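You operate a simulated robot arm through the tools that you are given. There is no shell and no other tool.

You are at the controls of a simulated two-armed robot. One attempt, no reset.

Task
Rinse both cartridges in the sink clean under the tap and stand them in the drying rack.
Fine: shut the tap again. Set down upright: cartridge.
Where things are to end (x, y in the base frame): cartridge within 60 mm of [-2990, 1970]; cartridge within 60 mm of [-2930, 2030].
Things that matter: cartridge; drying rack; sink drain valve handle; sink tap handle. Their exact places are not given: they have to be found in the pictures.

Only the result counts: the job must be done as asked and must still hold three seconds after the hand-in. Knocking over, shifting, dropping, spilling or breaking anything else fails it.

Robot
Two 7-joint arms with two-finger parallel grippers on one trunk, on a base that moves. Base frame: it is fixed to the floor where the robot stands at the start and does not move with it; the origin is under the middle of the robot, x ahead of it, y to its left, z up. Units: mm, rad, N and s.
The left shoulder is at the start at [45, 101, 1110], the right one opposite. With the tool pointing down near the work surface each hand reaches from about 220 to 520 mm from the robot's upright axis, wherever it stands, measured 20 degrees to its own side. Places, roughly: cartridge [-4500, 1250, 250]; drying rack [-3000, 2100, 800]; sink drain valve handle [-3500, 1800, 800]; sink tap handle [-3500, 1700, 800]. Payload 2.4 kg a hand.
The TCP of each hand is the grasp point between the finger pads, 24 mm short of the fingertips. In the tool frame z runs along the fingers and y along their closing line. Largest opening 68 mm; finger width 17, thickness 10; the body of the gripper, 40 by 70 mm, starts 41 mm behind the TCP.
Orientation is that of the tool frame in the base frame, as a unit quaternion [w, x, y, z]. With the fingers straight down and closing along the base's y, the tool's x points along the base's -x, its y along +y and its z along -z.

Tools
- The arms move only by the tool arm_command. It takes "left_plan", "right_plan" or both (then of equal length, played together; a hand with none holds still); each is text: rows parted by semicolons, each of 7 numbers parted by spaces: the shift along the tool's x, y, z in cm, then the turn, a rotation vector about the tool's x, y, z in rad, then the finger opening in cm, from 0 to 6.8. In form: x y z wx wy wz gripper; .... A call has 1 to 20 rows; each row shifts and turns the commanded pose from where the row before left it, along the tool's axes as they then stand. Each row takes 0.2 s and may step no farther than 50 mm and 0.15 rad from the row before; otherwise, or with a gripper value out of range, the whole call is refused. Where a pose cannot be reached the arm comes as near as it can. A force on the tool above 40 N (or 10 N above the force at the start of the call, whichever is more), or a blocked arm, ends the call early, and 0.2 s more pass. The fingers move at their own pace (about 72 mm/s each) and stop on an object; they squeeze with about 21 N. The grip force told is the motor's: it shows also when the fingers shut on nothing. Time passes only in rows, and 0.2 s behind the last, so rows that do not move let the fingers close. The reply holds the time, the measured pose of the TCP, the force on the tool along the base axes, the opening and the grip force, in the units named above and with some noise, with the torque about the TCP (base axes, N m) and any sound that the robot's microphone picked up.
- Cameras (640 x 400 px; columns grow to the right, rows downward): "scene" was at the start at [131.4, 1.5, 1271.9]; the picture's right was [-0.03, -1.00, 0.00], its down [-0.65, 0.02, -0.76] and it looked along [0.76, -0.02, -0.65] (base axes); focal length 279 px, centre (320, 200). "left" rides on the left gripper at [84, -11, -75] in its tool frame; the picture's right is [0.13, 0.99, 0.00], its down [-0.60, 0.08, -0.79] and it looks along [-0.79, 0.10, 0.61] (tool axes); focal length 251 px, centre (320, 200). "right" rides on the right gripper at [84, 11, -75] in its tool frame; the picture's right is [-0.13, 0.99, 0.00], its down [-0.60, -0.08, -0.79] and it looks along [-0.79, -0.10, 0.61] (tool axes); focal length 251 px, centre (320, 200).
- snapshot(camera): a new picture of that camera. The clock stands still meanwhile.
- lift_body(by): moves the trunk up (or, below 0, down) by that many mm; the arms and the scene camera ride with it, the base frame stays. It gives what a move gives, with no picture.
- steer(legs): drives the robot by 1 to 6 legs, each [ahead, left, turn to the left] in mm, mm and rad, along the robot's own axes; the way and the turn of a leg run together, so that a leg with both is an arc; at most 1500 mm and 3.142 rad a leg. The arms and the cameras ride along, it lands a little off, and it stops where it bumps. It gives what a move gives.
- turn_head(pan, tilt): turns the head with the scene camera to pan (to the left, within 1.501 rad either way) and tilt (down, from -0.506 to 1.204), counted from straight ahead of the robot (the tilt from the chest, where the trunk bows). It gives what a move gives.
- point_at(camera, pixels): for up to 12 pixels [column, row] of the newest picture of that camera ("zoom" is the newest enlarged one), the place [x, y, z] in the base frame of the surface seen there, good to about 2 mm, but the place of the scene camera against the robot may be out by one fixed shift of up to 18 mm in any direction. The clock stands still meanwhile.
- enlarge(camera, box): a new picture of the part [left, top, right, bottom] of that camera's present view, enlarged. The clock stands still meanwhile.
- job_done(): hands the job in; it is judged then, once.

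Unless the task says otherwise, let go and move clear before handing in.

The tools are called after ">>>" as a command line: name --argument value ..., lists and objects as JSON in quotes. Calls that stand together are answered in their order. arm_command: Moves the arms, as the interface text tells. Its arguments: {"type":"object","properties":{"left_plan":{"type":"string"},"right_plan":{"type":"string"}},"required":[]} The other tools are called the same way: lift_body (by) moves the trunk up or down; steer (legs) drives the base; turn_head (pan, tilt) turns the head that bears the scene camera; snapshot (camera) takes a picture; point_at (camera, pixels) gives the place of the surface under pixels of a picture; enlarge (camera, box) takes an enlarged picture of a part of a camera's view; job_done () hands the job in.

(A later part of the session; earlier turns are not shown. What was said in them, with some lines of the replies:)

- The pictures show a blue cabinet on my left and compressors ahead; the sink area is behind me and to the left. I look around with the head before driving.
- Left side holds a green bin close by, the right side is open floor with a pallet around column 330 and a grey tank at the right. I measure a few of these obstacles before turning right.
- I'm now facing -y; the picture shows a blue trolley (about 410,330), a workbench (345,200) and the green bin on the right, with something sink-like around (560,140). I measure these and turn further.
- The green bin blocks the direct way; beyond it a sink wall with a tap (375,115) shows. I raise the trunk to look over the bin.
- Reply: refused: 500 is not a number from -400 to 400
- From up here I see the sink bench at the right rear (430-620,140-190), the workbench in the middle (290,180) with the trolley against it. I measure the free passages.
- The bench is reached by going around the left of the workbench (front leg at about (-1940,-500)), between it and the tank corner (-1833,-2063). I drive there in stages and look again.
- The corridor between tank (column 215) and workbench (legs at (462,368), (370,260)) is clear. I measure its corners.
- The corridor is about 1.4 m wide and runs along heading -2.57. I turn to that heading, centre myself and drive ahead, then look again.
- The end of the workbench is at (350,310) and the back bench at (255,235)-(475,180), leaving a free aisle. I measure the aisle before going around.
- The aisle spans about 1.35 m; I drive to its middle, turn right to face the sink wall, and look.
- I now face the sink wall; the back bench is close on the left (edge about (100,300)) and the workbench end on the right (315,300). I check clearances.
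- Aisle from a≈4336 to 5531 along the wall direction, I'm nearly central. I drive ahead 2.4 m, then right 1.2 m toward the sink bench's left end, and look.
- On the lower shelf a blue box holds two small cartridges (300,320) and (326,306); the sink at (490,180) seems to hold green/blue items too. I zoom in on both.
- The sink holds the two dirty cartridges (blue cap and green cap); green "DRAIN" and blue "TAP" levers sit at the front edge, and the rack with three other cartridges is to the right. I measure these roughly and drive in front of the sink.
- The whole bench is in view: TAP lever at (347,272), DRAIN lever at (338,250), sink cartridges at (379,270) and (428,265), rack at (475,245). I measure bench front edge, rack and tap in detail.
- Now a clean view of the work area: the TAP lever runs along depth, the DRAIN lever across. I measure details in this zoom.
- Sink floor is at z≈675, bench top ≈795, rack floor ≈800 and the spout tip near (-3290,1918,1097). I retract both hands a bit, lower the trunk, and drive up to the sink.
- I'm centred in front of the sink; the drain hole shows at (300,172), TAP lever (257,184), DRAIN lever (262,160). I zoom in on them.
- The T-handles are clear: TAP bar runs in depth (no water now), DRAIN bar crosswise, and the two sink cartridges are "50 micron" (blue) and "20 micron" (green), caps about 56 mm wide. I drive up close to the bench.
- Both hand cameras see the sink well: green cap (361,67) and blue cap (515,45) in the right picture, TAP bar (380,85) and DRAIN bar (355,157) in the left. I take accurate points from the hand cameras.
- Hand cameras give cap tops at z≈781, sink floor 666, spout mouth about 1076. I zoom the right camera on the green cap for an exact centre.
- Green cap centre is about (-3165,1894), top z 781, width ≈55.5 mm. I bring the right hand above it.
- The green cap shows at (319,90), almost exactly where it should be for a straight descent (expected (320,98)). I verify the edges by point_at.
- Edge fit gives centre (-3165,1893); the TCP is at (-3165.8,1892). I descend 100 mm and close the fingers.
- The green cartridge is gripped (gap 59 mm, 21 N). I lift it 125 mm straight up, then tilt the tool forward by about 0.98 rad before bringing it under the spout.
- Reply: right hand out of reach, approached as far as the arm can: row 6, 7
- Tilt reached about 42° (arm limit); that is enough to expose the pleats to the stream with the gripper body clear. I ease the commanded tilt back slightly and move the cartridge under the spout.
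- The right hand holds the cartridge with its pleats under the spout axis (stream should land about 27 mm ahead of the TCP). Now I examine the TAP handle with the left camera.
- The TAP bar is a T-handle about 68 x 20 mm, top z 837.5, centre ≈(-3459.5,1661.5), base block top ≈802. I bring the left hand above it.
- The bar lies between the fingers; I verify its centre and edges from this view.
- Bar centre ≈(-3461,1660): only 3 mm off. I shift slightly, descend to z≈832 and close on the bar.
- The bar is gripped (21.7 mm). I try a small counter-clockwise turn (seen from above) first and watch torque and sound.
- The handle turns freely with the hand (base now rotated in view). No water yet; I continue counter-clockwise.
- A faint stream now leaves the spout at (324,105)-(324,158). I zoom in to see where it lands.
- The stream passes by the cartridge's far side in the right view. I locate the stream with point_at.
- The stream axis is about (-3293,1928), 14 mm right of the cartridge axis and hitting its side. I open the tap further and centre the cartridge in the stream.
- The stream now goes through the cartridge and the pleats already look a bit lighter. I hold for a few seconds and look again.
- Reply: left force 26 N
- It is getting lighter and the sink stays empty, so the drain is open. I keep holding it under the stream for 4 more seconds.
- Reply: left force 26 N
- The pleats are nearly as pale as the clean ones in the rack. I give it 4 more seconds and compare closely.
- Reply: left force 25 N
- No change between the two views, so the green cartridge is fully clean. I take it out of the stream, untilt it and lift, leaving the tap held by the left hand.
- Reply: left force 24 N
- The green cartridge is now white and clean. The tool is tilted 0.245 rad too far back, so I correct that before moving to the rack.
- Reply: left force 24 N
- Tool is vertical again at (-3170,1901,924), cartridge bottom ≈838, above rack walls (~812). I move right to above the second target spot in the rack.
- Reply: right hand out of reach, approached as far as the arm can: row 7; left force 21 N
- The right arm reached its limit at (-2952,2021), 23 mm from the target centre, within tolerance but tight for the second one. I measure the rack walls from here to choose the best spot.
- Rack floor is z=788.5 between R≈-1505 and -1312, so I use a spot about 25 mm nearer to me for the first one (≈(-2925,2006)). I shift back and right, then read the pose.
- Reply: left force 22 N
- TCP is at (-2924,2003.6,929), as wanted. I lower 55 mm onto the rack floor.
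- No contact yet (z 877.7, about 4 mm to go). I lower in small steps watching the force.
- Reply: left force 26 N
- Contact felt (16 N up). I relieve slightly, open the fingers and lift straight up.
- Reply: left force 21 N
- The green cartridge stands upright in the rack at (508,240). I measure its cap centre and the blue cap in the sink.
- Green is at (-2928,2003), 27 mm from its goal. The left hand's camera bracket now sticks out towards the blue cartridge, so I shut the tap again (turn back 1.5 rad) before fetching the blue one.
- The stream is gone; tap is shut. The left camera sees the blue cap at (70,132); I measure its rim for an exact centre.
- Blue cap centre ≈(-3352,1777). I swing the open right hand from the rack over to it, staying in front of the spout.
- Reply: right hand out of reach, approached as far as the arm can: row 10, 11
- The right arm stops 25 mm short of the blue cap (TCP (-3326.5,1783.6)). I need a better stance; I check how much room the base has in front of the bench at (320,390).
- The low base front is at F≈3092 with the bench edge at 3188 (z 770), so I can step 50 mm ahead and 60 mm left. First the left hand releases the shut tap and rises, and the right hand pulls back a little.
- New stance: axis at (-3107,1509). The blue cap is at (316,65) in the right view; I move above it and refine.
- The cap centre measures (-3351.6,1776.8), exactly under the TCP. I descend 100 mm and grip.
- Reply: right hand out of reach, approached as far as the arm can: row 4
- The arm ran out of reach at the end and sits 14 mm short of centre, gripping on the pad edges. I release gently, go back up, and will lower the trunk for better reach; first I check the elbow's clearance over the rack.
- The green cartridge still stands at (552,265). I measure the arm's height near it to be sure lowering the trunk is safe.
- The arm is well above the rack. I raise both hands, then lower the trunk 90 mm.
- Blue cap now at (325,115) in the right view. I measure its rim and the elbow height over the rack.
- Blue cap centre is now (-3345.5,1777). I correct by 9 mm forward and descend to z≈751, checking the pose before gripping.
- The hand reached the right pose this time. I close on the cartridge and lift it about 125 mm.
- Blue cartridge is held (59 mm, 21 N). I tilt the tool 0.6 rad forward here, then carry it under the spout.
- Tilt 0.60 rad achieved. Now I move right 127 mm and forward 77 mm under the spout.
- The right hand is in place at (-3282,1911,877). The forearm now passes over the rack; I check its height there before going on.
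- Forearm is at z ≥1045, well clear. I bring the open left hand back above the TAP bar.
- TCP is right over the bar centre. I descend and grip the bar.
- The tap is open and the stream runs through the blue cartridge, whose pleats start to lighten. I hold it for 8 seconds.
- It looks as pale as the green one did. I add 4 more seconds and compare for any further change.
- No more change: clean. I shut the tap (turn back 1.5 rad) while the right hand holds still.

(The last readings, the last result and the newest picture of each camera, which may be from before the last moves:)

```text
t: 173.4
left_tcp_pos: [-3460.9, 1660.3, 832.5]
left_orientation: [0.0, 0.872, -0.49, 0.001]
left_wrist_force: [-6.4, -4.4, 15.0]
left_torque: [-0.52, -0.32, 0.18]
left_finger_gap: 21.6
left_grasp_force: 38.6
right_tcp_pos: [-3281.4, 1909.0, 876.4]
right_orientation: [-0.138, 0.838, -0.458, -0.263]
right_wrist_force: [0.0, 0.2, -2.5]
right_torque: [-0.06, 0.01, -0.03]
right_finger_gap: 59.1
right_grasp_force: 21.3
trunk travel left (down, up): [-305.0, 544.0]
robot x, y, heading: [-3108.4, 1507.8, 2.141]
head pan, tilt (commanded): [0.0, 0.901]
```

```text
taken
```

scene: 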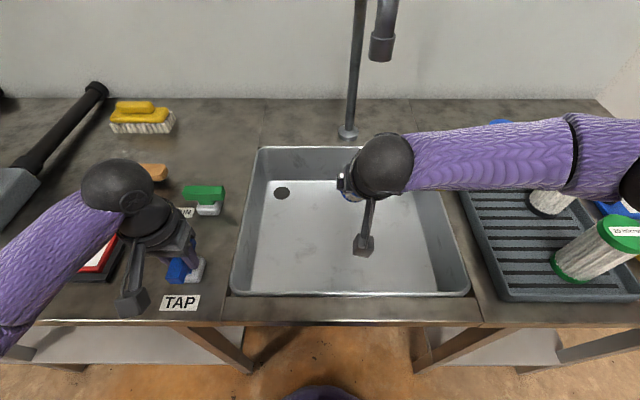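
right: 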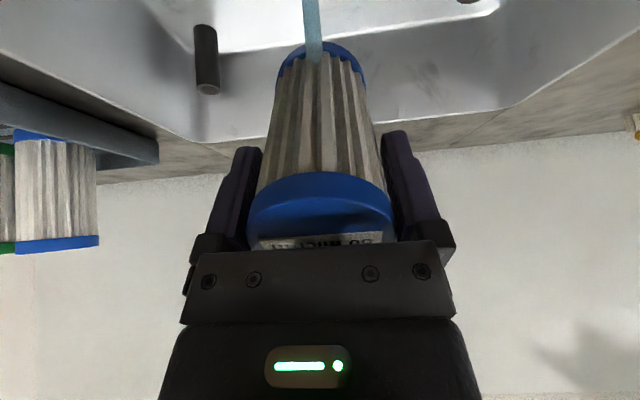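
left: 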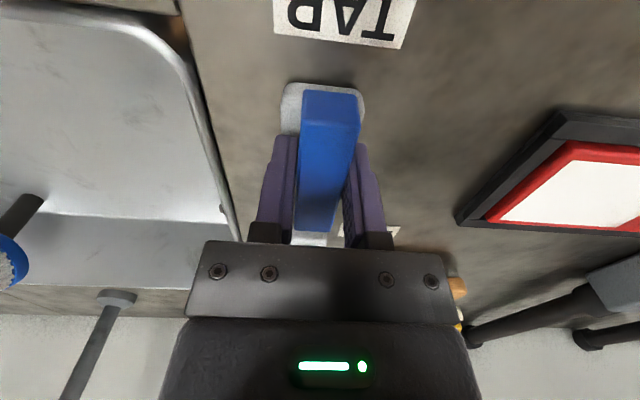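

The stream is gone and the tap is at its closed stop. The left hand lets go and rises; the right hand backs out from under the spout, straightens the cartridge and lifts it.

>>> arm_command --left_plan "0 0 0 0 0 0 3.5; 0 0 0 0 0 0 5.0; 0 0 0 0 0 0 5.0; 0 0 -2 0 0 0 5.0; 0 0 -4 0 0 0 5.0; 0 0 -4 0 0 0 5.0; 2 0 0 0 0 0 5; 2 0 0 0 0 0 5; 2 0 0 0 0 0 5; 0 0 0 0 0 0 5; 0 0 0 0 0 0 5; 0 0 0 0 0 0 5" --right_plan "1.65 -2.0 -1.13 0 0 0 5.0; 1.65 -2.0 -1.13 0 0 0 5.0; 1.65 -2.0 -1.13 0 0 0 5.0; 1.65 -2.0 -1.13 0 0 0 5.0; 0 0 0 0 0.12 0 5.0; 0 0 0 0 0.12 0 5.0; 0 0 0 0 0.12 0 5.0; 0 0 0 0 0.12 0 5.0; 0 0 0 0 0.12 0 5.0; 0 0 -2.7 0 0 0 5.0; 0 0 -2.7 0 0 0 5.0; 0 0 0 0 0 0 5.0"

>>> snapshot --camera "scene"

>>> snapshot --camera "right"

>>> snapshot --camera "left"

```text
t: 176.0
left_tcp_pos: [-3429.9, 1608.8, 931.7]
left_orientation: [0.0, 0.872, -0.49, 0.001]
left_wrist_force: [0.5, -0.2, 0.1]
left_torque: [-0.01, 0.01, 0.01]
left_finger_gap: 49.9
left_grasp_force: 0.0
right_tcp_pos: [-3169.1, 1888.0, 928.4]
right_orientation: [0.005, 0.878, -0.478, -0.002]
right_wrist_force: [0.2, -0.6, -1.9]
right_torque: [0.03, 0.01, 0.01]
right_finger_gap: 58.9
right_grasp_force: 21.1
trunk travel left (down, up): [-305.0, 544.0]
robot x, y, heading: [-3107.3, 1504.0, 2.136]
head pan, tilt (commanded): [0.0, 0.901]
```

```text
taken
```

scene: 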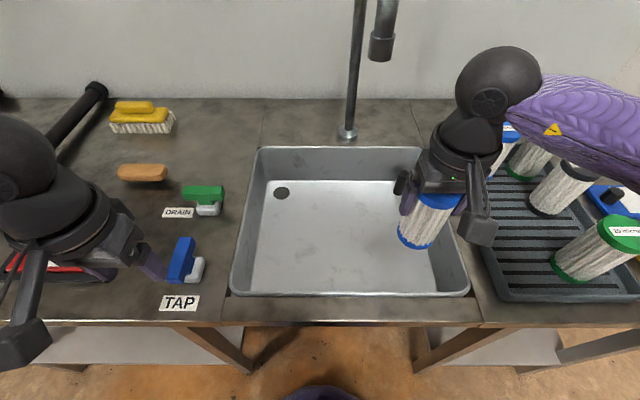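

```text
taken
```

right: 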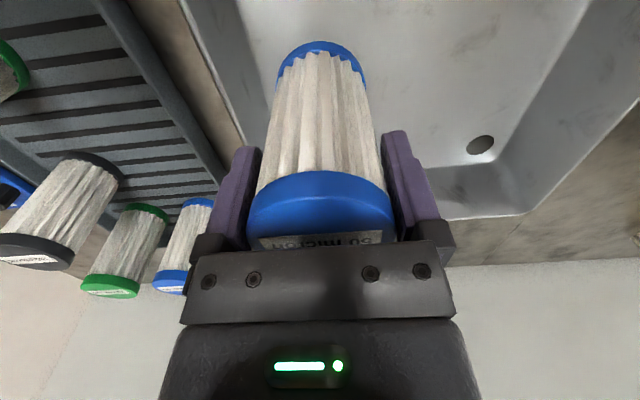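

```text
taken
```

left: 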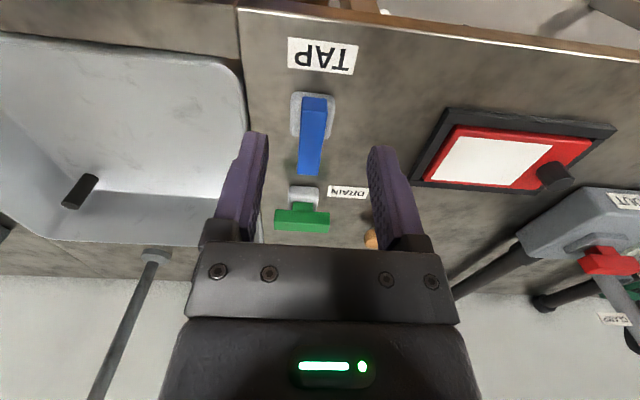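

The blue cartridge is clean too. I move it over the rack to (-3008,1973), left of the green one.

>>> arm_command --right_plan "0.32 -3.63 0 0 0 0 5.0; 0.32 -3.63 0 0 0 0 5.0; 0.32 -3.63 0 0 0 0 5.0; 0.32 -3.63 0 0 0 0 5.0; 0.32 -3.63 0 0 0 0 5.0; 0 0 0 0 0 0 5.0; 0 0 0 0 0 0 5.0"

>>> snapshot --camera "right"

>>> turn_head --pan -0.5 --tilt 0.9

>>> snapshot --camera "scene"

```text
t: 177.6
left_tcp_pos: [-3430.1, 1607.5, 931.1]
left_orientation: [0.0, 0.872, -0.49, 0.001]
left_wrist_force: [0.1, 0.7, 0.2]
left_torque: [-0.02, -0.04, -0.03]
left_finger_gap: 50.1
left_grasp_force: 0.1
right_tcp_pos: [-3008.2, 1974.3, 927.7]
right_orientation: [0.004, 0.878, -0.478, -0.003]
right_wrist_force: [-0.8, 0.8, -2.0]
right_torque: [-0.01, 0.03, -0.03]
right_finger_gap: 59.1
right_grasp_force: 20.9
trunk travel left (down, up): [-305.0, 544.0]
robot x, y, heading: [-3104.6, 1505.8, 2.135]
head pan, tilt (commanded): [0.0, 0.901]
```

```text
taken
```

right: 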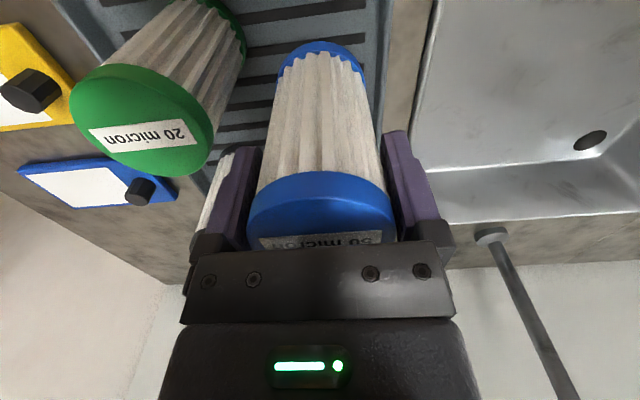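

```text
t: 178.6
left_tcp_pos: [-3431.2, 1610.6, 931.2]
left_orientation: [0.0, 0.872, -0.49, 0.001]
left_wrist_force: [0.0, 0.2, -0.7]
left_torque: [0.02, 0.03, 0.02]
left_finger_gap: 50.1
left_grasp_force: 0.2
right_tcp_pos: [-3007.8, 1974.2, 927.2]
right_orientation: [0.004, 0.878, -0.478, -0.004]
right_wrist_force: [-0.5, 0.2, -2.2]
right_torque: [-0.02, 0.0, -0.02]
right_finger_gap: 59.0
right_grasp_force: 20.8
trunk travel left (down, up): [-305.0, 544.0]
robot x, y, heading: [-3107.0, 1508.0, 2.134]
head pan, tilt (commanded): [-0.499, 0.901]
```

```text
taken
```

scene: 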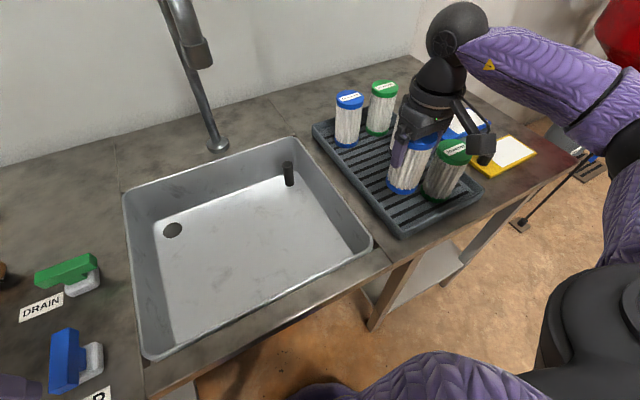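

The blue cartridge hangs over its spot with clearance to the green one. I lower it 50 mm, then creep to contact.

>>> arm_command --right_plan "0 0 1.8 0 0 0 5.0; 0 0 1.8 0 0 0 5.0; 0 0 1.4 0 0 0 5.0; 0 0 0 0 0 0 5.0; 0 0 0 0 0 0 5.0"

>>> arm_command --right_plan "0 0 0.25 0 0 0 5.0; 0 0 0.15 0 0 0 5.0; 0 0 0 0 0 0 5.0; 0 0 0 0 0 0 5.0"

```text
t: 179.8
left_tcp_pos: [-3429.2, 1609.0, 931.9]
left_orientation: [0.0, 0.872, -0.49, 0.0]
left_wrist_force: [0.1, -0.6, 0.1]
left_torque: [0.0, 0.0, -0.02]
left_finger_gap: 50.1
left_grasp_force: 0.1
right_tcp_pos: [-3009.3, 1972.7, 875.4]
right_orientation: [0.004, 0.878, -0.478, -0.004]
right_wrist_force: [1.0, -0.2, -1.9]
right_torque: [-0.01, 0.01, 0.01]
right_finger_gap: 58.8
right_grasp_force: 20.7
trunk travel left (down, up): [-305.0, 544.0]
robot x, y, heading: [-3110.9, 1504.3, 2.134]
head pan, tilt (commanded): [-0.499, 0.901]
```

```text
t: 180.8
left_tcp_pos: [-3430.8, 1608.3, 931.9]
left_orientation: [0.0, 0.872, -0.49, 0.0]
left_wrist_force: [-0.2, -0.2, 0.0]
left_torque: [0.0, -0.01, -0.03]
left_finger_gap: 50.1
left_grasp_force: 0.0
right_tcp_pos: [-3009.2, 1972.8, 874.4]
right_orientation: [0.003, 0.878, -0.478, -0.004]
right_wrist_force: [-1.1, 0.6, 16.9]
right_torque: [0.44, -0.35, 0.04]
right_finger_gap: 59.1
right_grasp_force: 21.3
trunk travel left (down, up): [-305.0, 544.0]
robot x, y, heading: [-3107.6, 1504.0, 2.135]
head pan, tilt (commanded): [-0.499, 0.901]
```

Contact felt (17 N). I ease off 1 mm, open the fingers and rise straight up.

>>> arm_command --right_plan "0 0 -0.1 0 0 0 5.0; 0 0 0 0 0 0 6.3; 0 0 0 0 0 0 6.6; 0 0 0 0 0 0 6.6; 0 0 -1.5 0 0 0 6.6; 0 0 -3 0 0 0 6.6; 0 0 -4 0 0 0 6.6; 0 0 -3 0 0 0 6.6; 0 0 0 0 0 0 6.6"

>>> snapshot --camera "right"

>>> snapshot --camera "scene"

```text
t: 182.8
left_tcp_pos: [-3430.1, 1608.6, 931.3]
left_orientation: [0.0, 0.871, -0.491, 0.001]
left_wrist_force: [-0.2, -1.5, -0.6]
left_torque: [0.01, -0.01, -0.02]
left_finger_gap: 50.1
left_grasp_force: 0.0
right_tcp_pos: [-3008.6, 1971.9, 989.8]
right_orientation: [0.005, 0.878, -0.478, -0.003]
right_wrist_force: [-0.2, -0.3, -0.2]
right_torque: [-0.03, -0.03, 0.01]
right_finger_gap: 65.8
right_grasp_force: 0.0
trunk travel left (down, up): [-305.0, 544.0]
robot x, y, heading: [-3109.3, 1509.7, 2.136]
head pan, tilt (commanded): [-0.499, 0.901]
```

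```text
taken
```

right: 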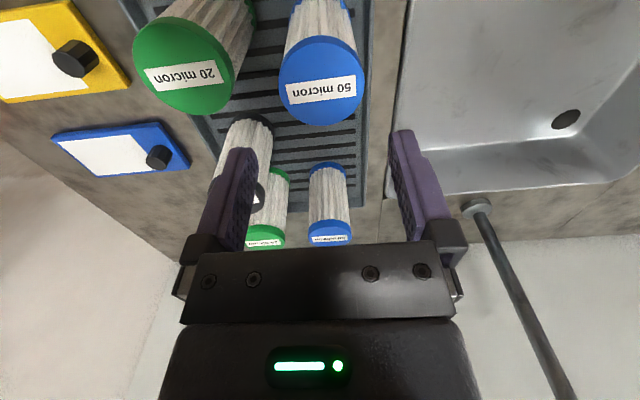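

```text
taken
```

scene: 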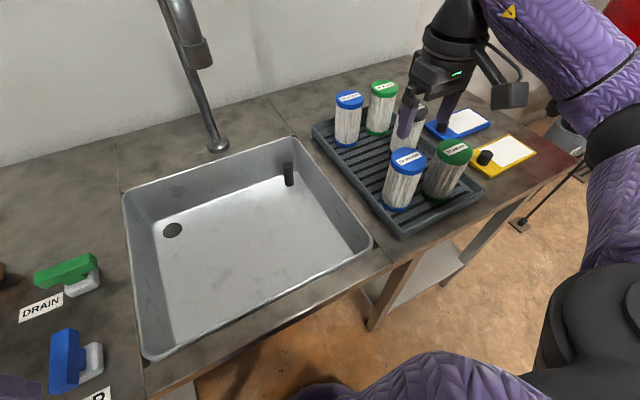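

Both cartridges stand upright in the rack (scene: blue (405,180), green (448,168)), and no water runs. I measure their cap centres and check the tap handle.

>>> point_at --camera "right" --pixels '[[281, 82], [363, 85], [322, 50], [322, 120], [136, 58], [235, 80], [187, 70], [322, 88]]'

>>> enlarge --camera "scene" --box '[300, 60, 500, 245]'

>>> snapshot --camera "left"

```text
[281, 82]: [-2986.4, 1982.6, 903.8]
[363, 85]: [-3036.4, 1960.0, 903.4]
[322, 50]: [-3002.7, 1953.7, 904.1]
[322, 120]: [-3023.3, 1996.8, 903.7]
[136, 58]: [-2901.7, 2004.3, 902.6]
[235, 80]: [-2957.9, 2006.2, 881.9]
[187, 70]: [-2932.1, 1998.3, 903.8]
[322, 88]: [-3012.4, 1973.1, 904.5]
```

```text
2.16 times, centred on (400, 152) of scene
```

zoom: 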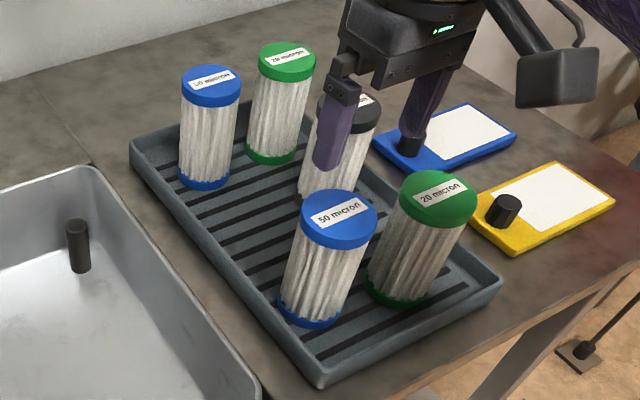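

```text
taken
```

left: 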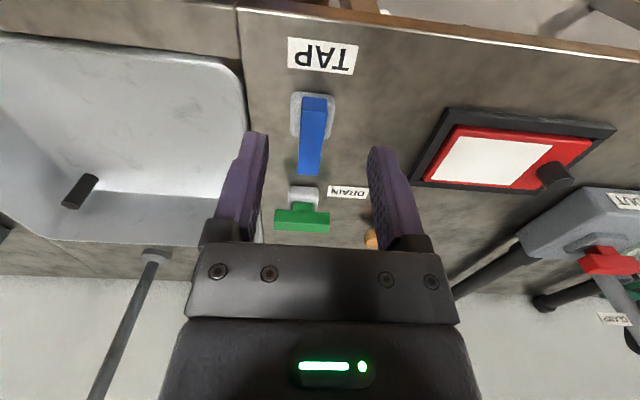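

Blue is at about (-3011,1975) and green at (-2929,2003), 21 and 27 mm from their goals. The green pleats look greyer, perhaps from the arm's shadow, so I move the right hand away and look again.

>>> arm_command --right_plan "3 3 -1 0 0 0 6.6; 3 3 -1 0 0 0 6.6; 3 3 0 0 0 0 6.6; 3 3 0 0 0 0 6.6; 3 3 0 0 0 0 6.6; 0 0 0 0 0 0 6.6"

>>> snapshot --camera "scene"

>>> enlarge --camera "scene" --box '[310, 60, 510, 245]'

```text
t: 183.8
left_tcp_pos: [-3430.6, 1610.1, 932.1]
left_orientation: [0.001, 0.871, -0.49, 0.001]
left_wrist_force: [-0.4, 0.6, 0.3]
left_torque: [-0.03, 0.02, 0.0]
left_finger_gap: 50.2
left_grasp_force: 0.0
right_tcp_pos: [-3044.9, 1807.6, 1010.9]
right_orientation: [0.003, 0.879, -0.476, -0.007]
right_wrist_force: [-31.8, 61.6, 17.4]
right_torque: [-6.38, -3.4, 0.71]
right_finger_gap: 66.0
right_grasp_force: 0.1
right hand out of reach, approached as far as the arm can: row 5
trunk travel left (down, up): [-305.0, 544.0]
robot x, y, heading: [-3108.3, 1512.7, 2.14]
head pan, tilt (commanded): [-0.499, 0.901]
stopped in row 5 (right hand): the force on the tool passed its limit at 242 N (the readings are from after the stop); the commanded pose is now the measured one
```

```text
taken
```

scene: 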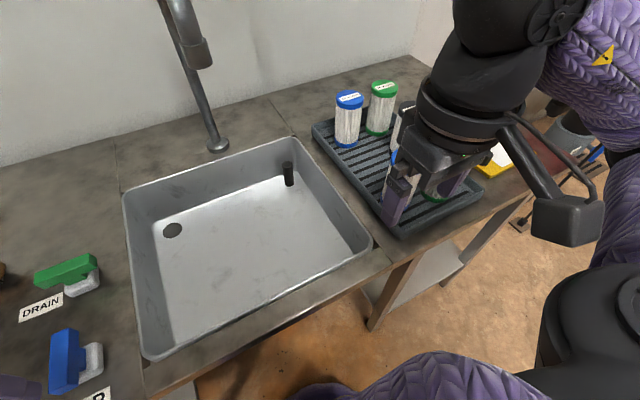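

```text
2.16 times, centred on (410, 152) of scene
```

zoom: 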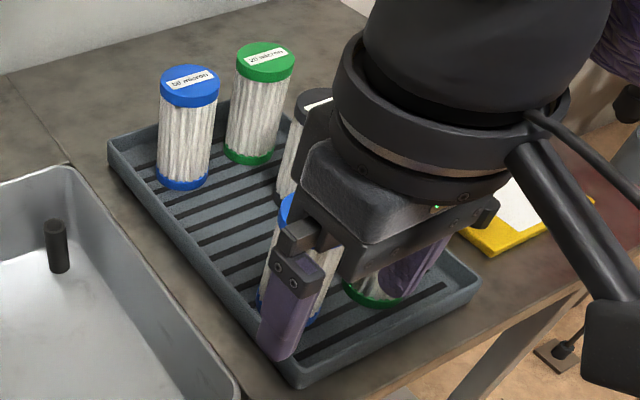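

The hand bumped against the robot's own body on the way back (force pushing it forward). I move it 3 cm forward again to free it.

>>> arm_command --right_plan "-1.5 0 0 0 0 0 6.6; -1.5 0 0 0 0 0 6.6; 0 0 0 0 0 0 6.6"

>>> snapshot --camera "scene"

>>> snapshot --camera "right"

```text
t: 184.7
left_tcp_pos: [-3429.7, 1608.6, 931.0]
left_orientation: [0.001, 0.872, -0.49, 0.0]
left_wrist_force: [0.2, 0.5, 0.2]
left_torque: [-0.02, 0.0, -0.02]
left_finger_gap: 50.1
left_grasp_force: 0.1
right_tcp_pos: [-3061.6, 1833.1, 1011.3]
right_orientation: [0.003, 0.881, -0.474, -0.004]
right_wrist_force: [-0.9, -0.4, 0.0]
right_torque: [0.0, 0.0, 0.01]
right_finger_gap: 66.1
right_grasp_force: 0.0
trunk travel left (down, up): [-305.0, 544.0]
robot x, y, heading: [-3107.5, 1502.8, 2.137]
head pan, tilt (commanded): [-0.499, 0.901]
```

```text
taken
```

scene: 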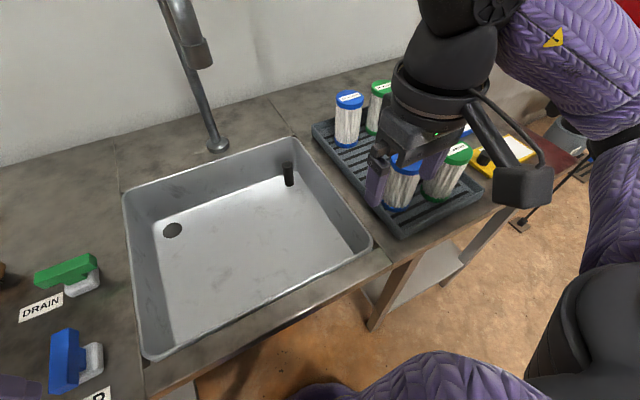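

```text
taken
```

right: 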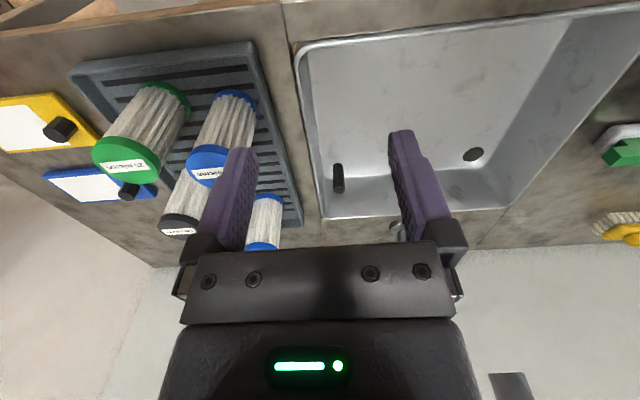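

Free again, no force. I back the base straight out from the bench with both hands above everything, then inspect the result.

>>> steer --legs '[[-350, 0, 0]]'

>>> turn_head --pan -0.35 --tilt 0.6

>>> snapshot --camera "scene"

>>> snapshot --camera "right"

```text
t: 186.9
left_tcp_pos: [-3241.8, 1309.4, 931.4]
left_orientation: [0.0, 0.873, -0.487, 0.0]
left_wrist_force: [0.4, 0.3, 0.7]
left_torque: [0.0, 0.02, -0.01]
left_finger_gap: 50.0
left_grasp_force: 0.1
right_tcp_pos: [-2875.6, 1535.0, 1010.9]
right_orientation: [0.003, 0.883, -0.47, -0.004]
right_wrist_force: [-0.1, 0.6, -0.5]
right_torque: [-0.01, -0.04, -0.02]
right_finger_gap: 65.9
right_grasp_force: 0.1
trunk travel left (down, up): [-305.0, 544.0]
robot x, y, heading: [-2917.4, 1214.8, 2.145]
head pan, tilt (commanded): [-0.499, 0.901]
```

```text
t: 187.7
left_tcp_pos: [-3241.1, 1308.7, 931.2]
left_orientation: [0.0, 0.874, -0.487, 0.001]
left_wrist_force: [0.8, -0.2, -0.3]
left_torque: [-0.01, -0.05, -0.06]
left_finger_gap: 50.1
left_grasp_force: 0.0
right_tcp_pos: [-2875.9, 1536.0, 1011.5]
right_orientation: [0.004, 0.883, -0.47, -0.004]
right_wrist_force: [0.7, -0.8, -0.1]
right_torque: [0.0, 0.01, -0.01]
right_finger_gap: 65.9
right_grasp_force: 0.1
trunk travel left (down, up): [-305.0, 544.0]
robot x, y, heading: [-2915.0, 1210.0, 2.147]
head pan, tilt (commanded): [-0.351, 0.6]
```

```text
taken
```

scene: 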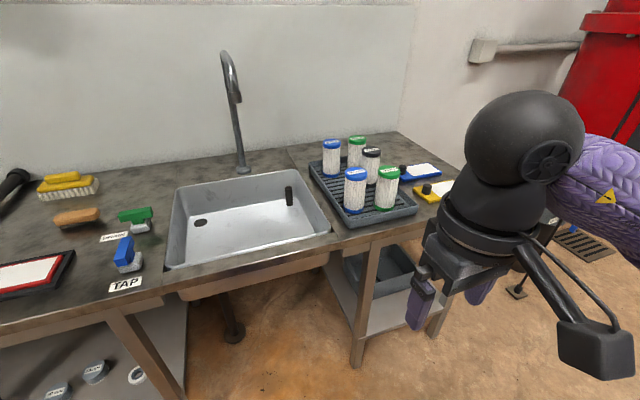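

```text
taken
```

right: 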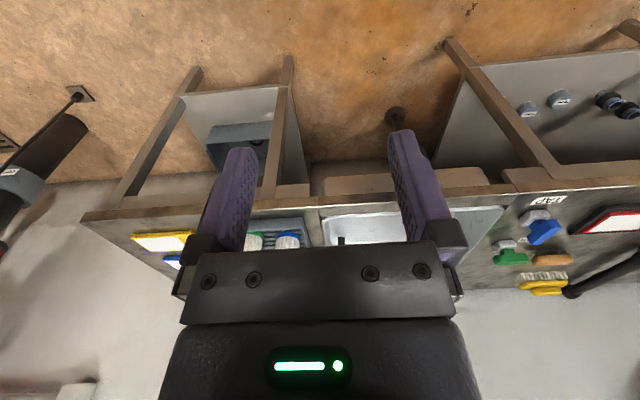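

>>> enlarge --camera "scene" --box '[290, 115, 450, 235]'

>>> enlarge --camera "scene" --box '[80, 40, 280, 300]'

>>> point_at --camera "scene" --pixels '[[355, 172], [388, 171], [331, 143], [356, 140], [370, 152], [309, 165], [350, 227], [418, 210], [202, 223]]'

```text
3.33 times, centred on (370, 175) of scene
```

zoom: 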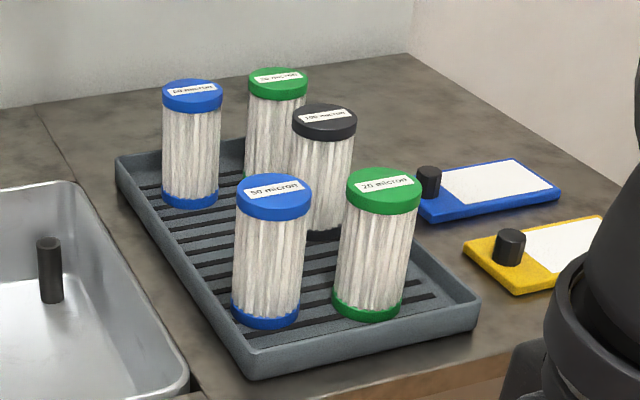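

```text
1.54 times, centred on (180, 170) of scene
```

zoom: 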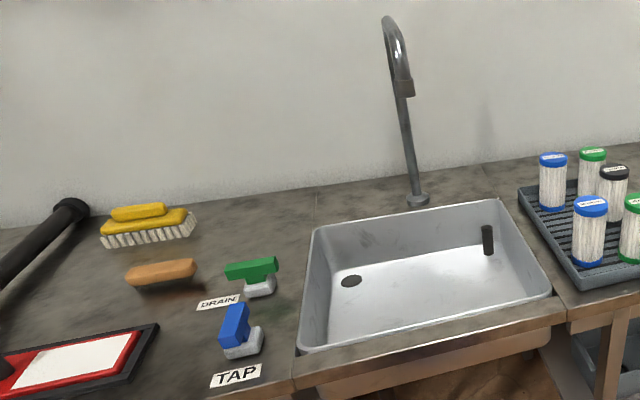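

```text
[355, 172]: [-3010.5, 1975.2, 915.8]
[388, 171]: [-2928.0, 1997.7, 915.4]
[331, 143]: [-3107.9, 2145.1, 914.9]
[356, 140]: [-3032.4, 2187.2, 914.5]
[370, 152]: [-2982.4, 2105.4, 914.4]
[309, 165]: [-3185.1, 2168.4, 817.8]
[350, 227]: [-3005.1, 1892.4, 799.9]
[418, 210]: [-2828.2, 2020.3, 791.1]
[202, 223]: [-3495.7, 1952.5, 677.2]
```

Both rinsed cartridges stand upright and white in the rack: blue at about (-3010,1975), green at about (-2928,2000). No water flows from the spout, the TAP handle is back in its closed position, and nothing else has shifted. The hands are empty and clear, so I hand the job in.

>>> job_done

```text
The job is handed in.
```

The readings and last pictures show the job done as asked. I've handed it in, but no verdict has come back.

- **Cartridges:** I rinsed both sink cartridges (50 micron blue, 20 micron green) under the tap until the pleats stopped getting any whiter. They now stand upright in the drying rack. The blue one is about 21 mm from [-2990, 1970] and the green one about 27 mm from [-2930, 2030], inside the 60 mm allowed.
- **Tap:** It is shut again, with the handle at its closed stop and no water from the spout. The sink stayed empty while rinsing, so I left the drain handle alone.
- **Surroundings:** The rack and the three cartridges already in it are where they were, and nothing else on the bench looks moved.
- **Self-bump:** While pulling back after the last placement, the right hand bumped into something. The reading went to 242 N, most likely from touching my own body. It came free at once and the rack and bench showed no change.

Both hands are empty, and I backed the base away from the bench before handing in.
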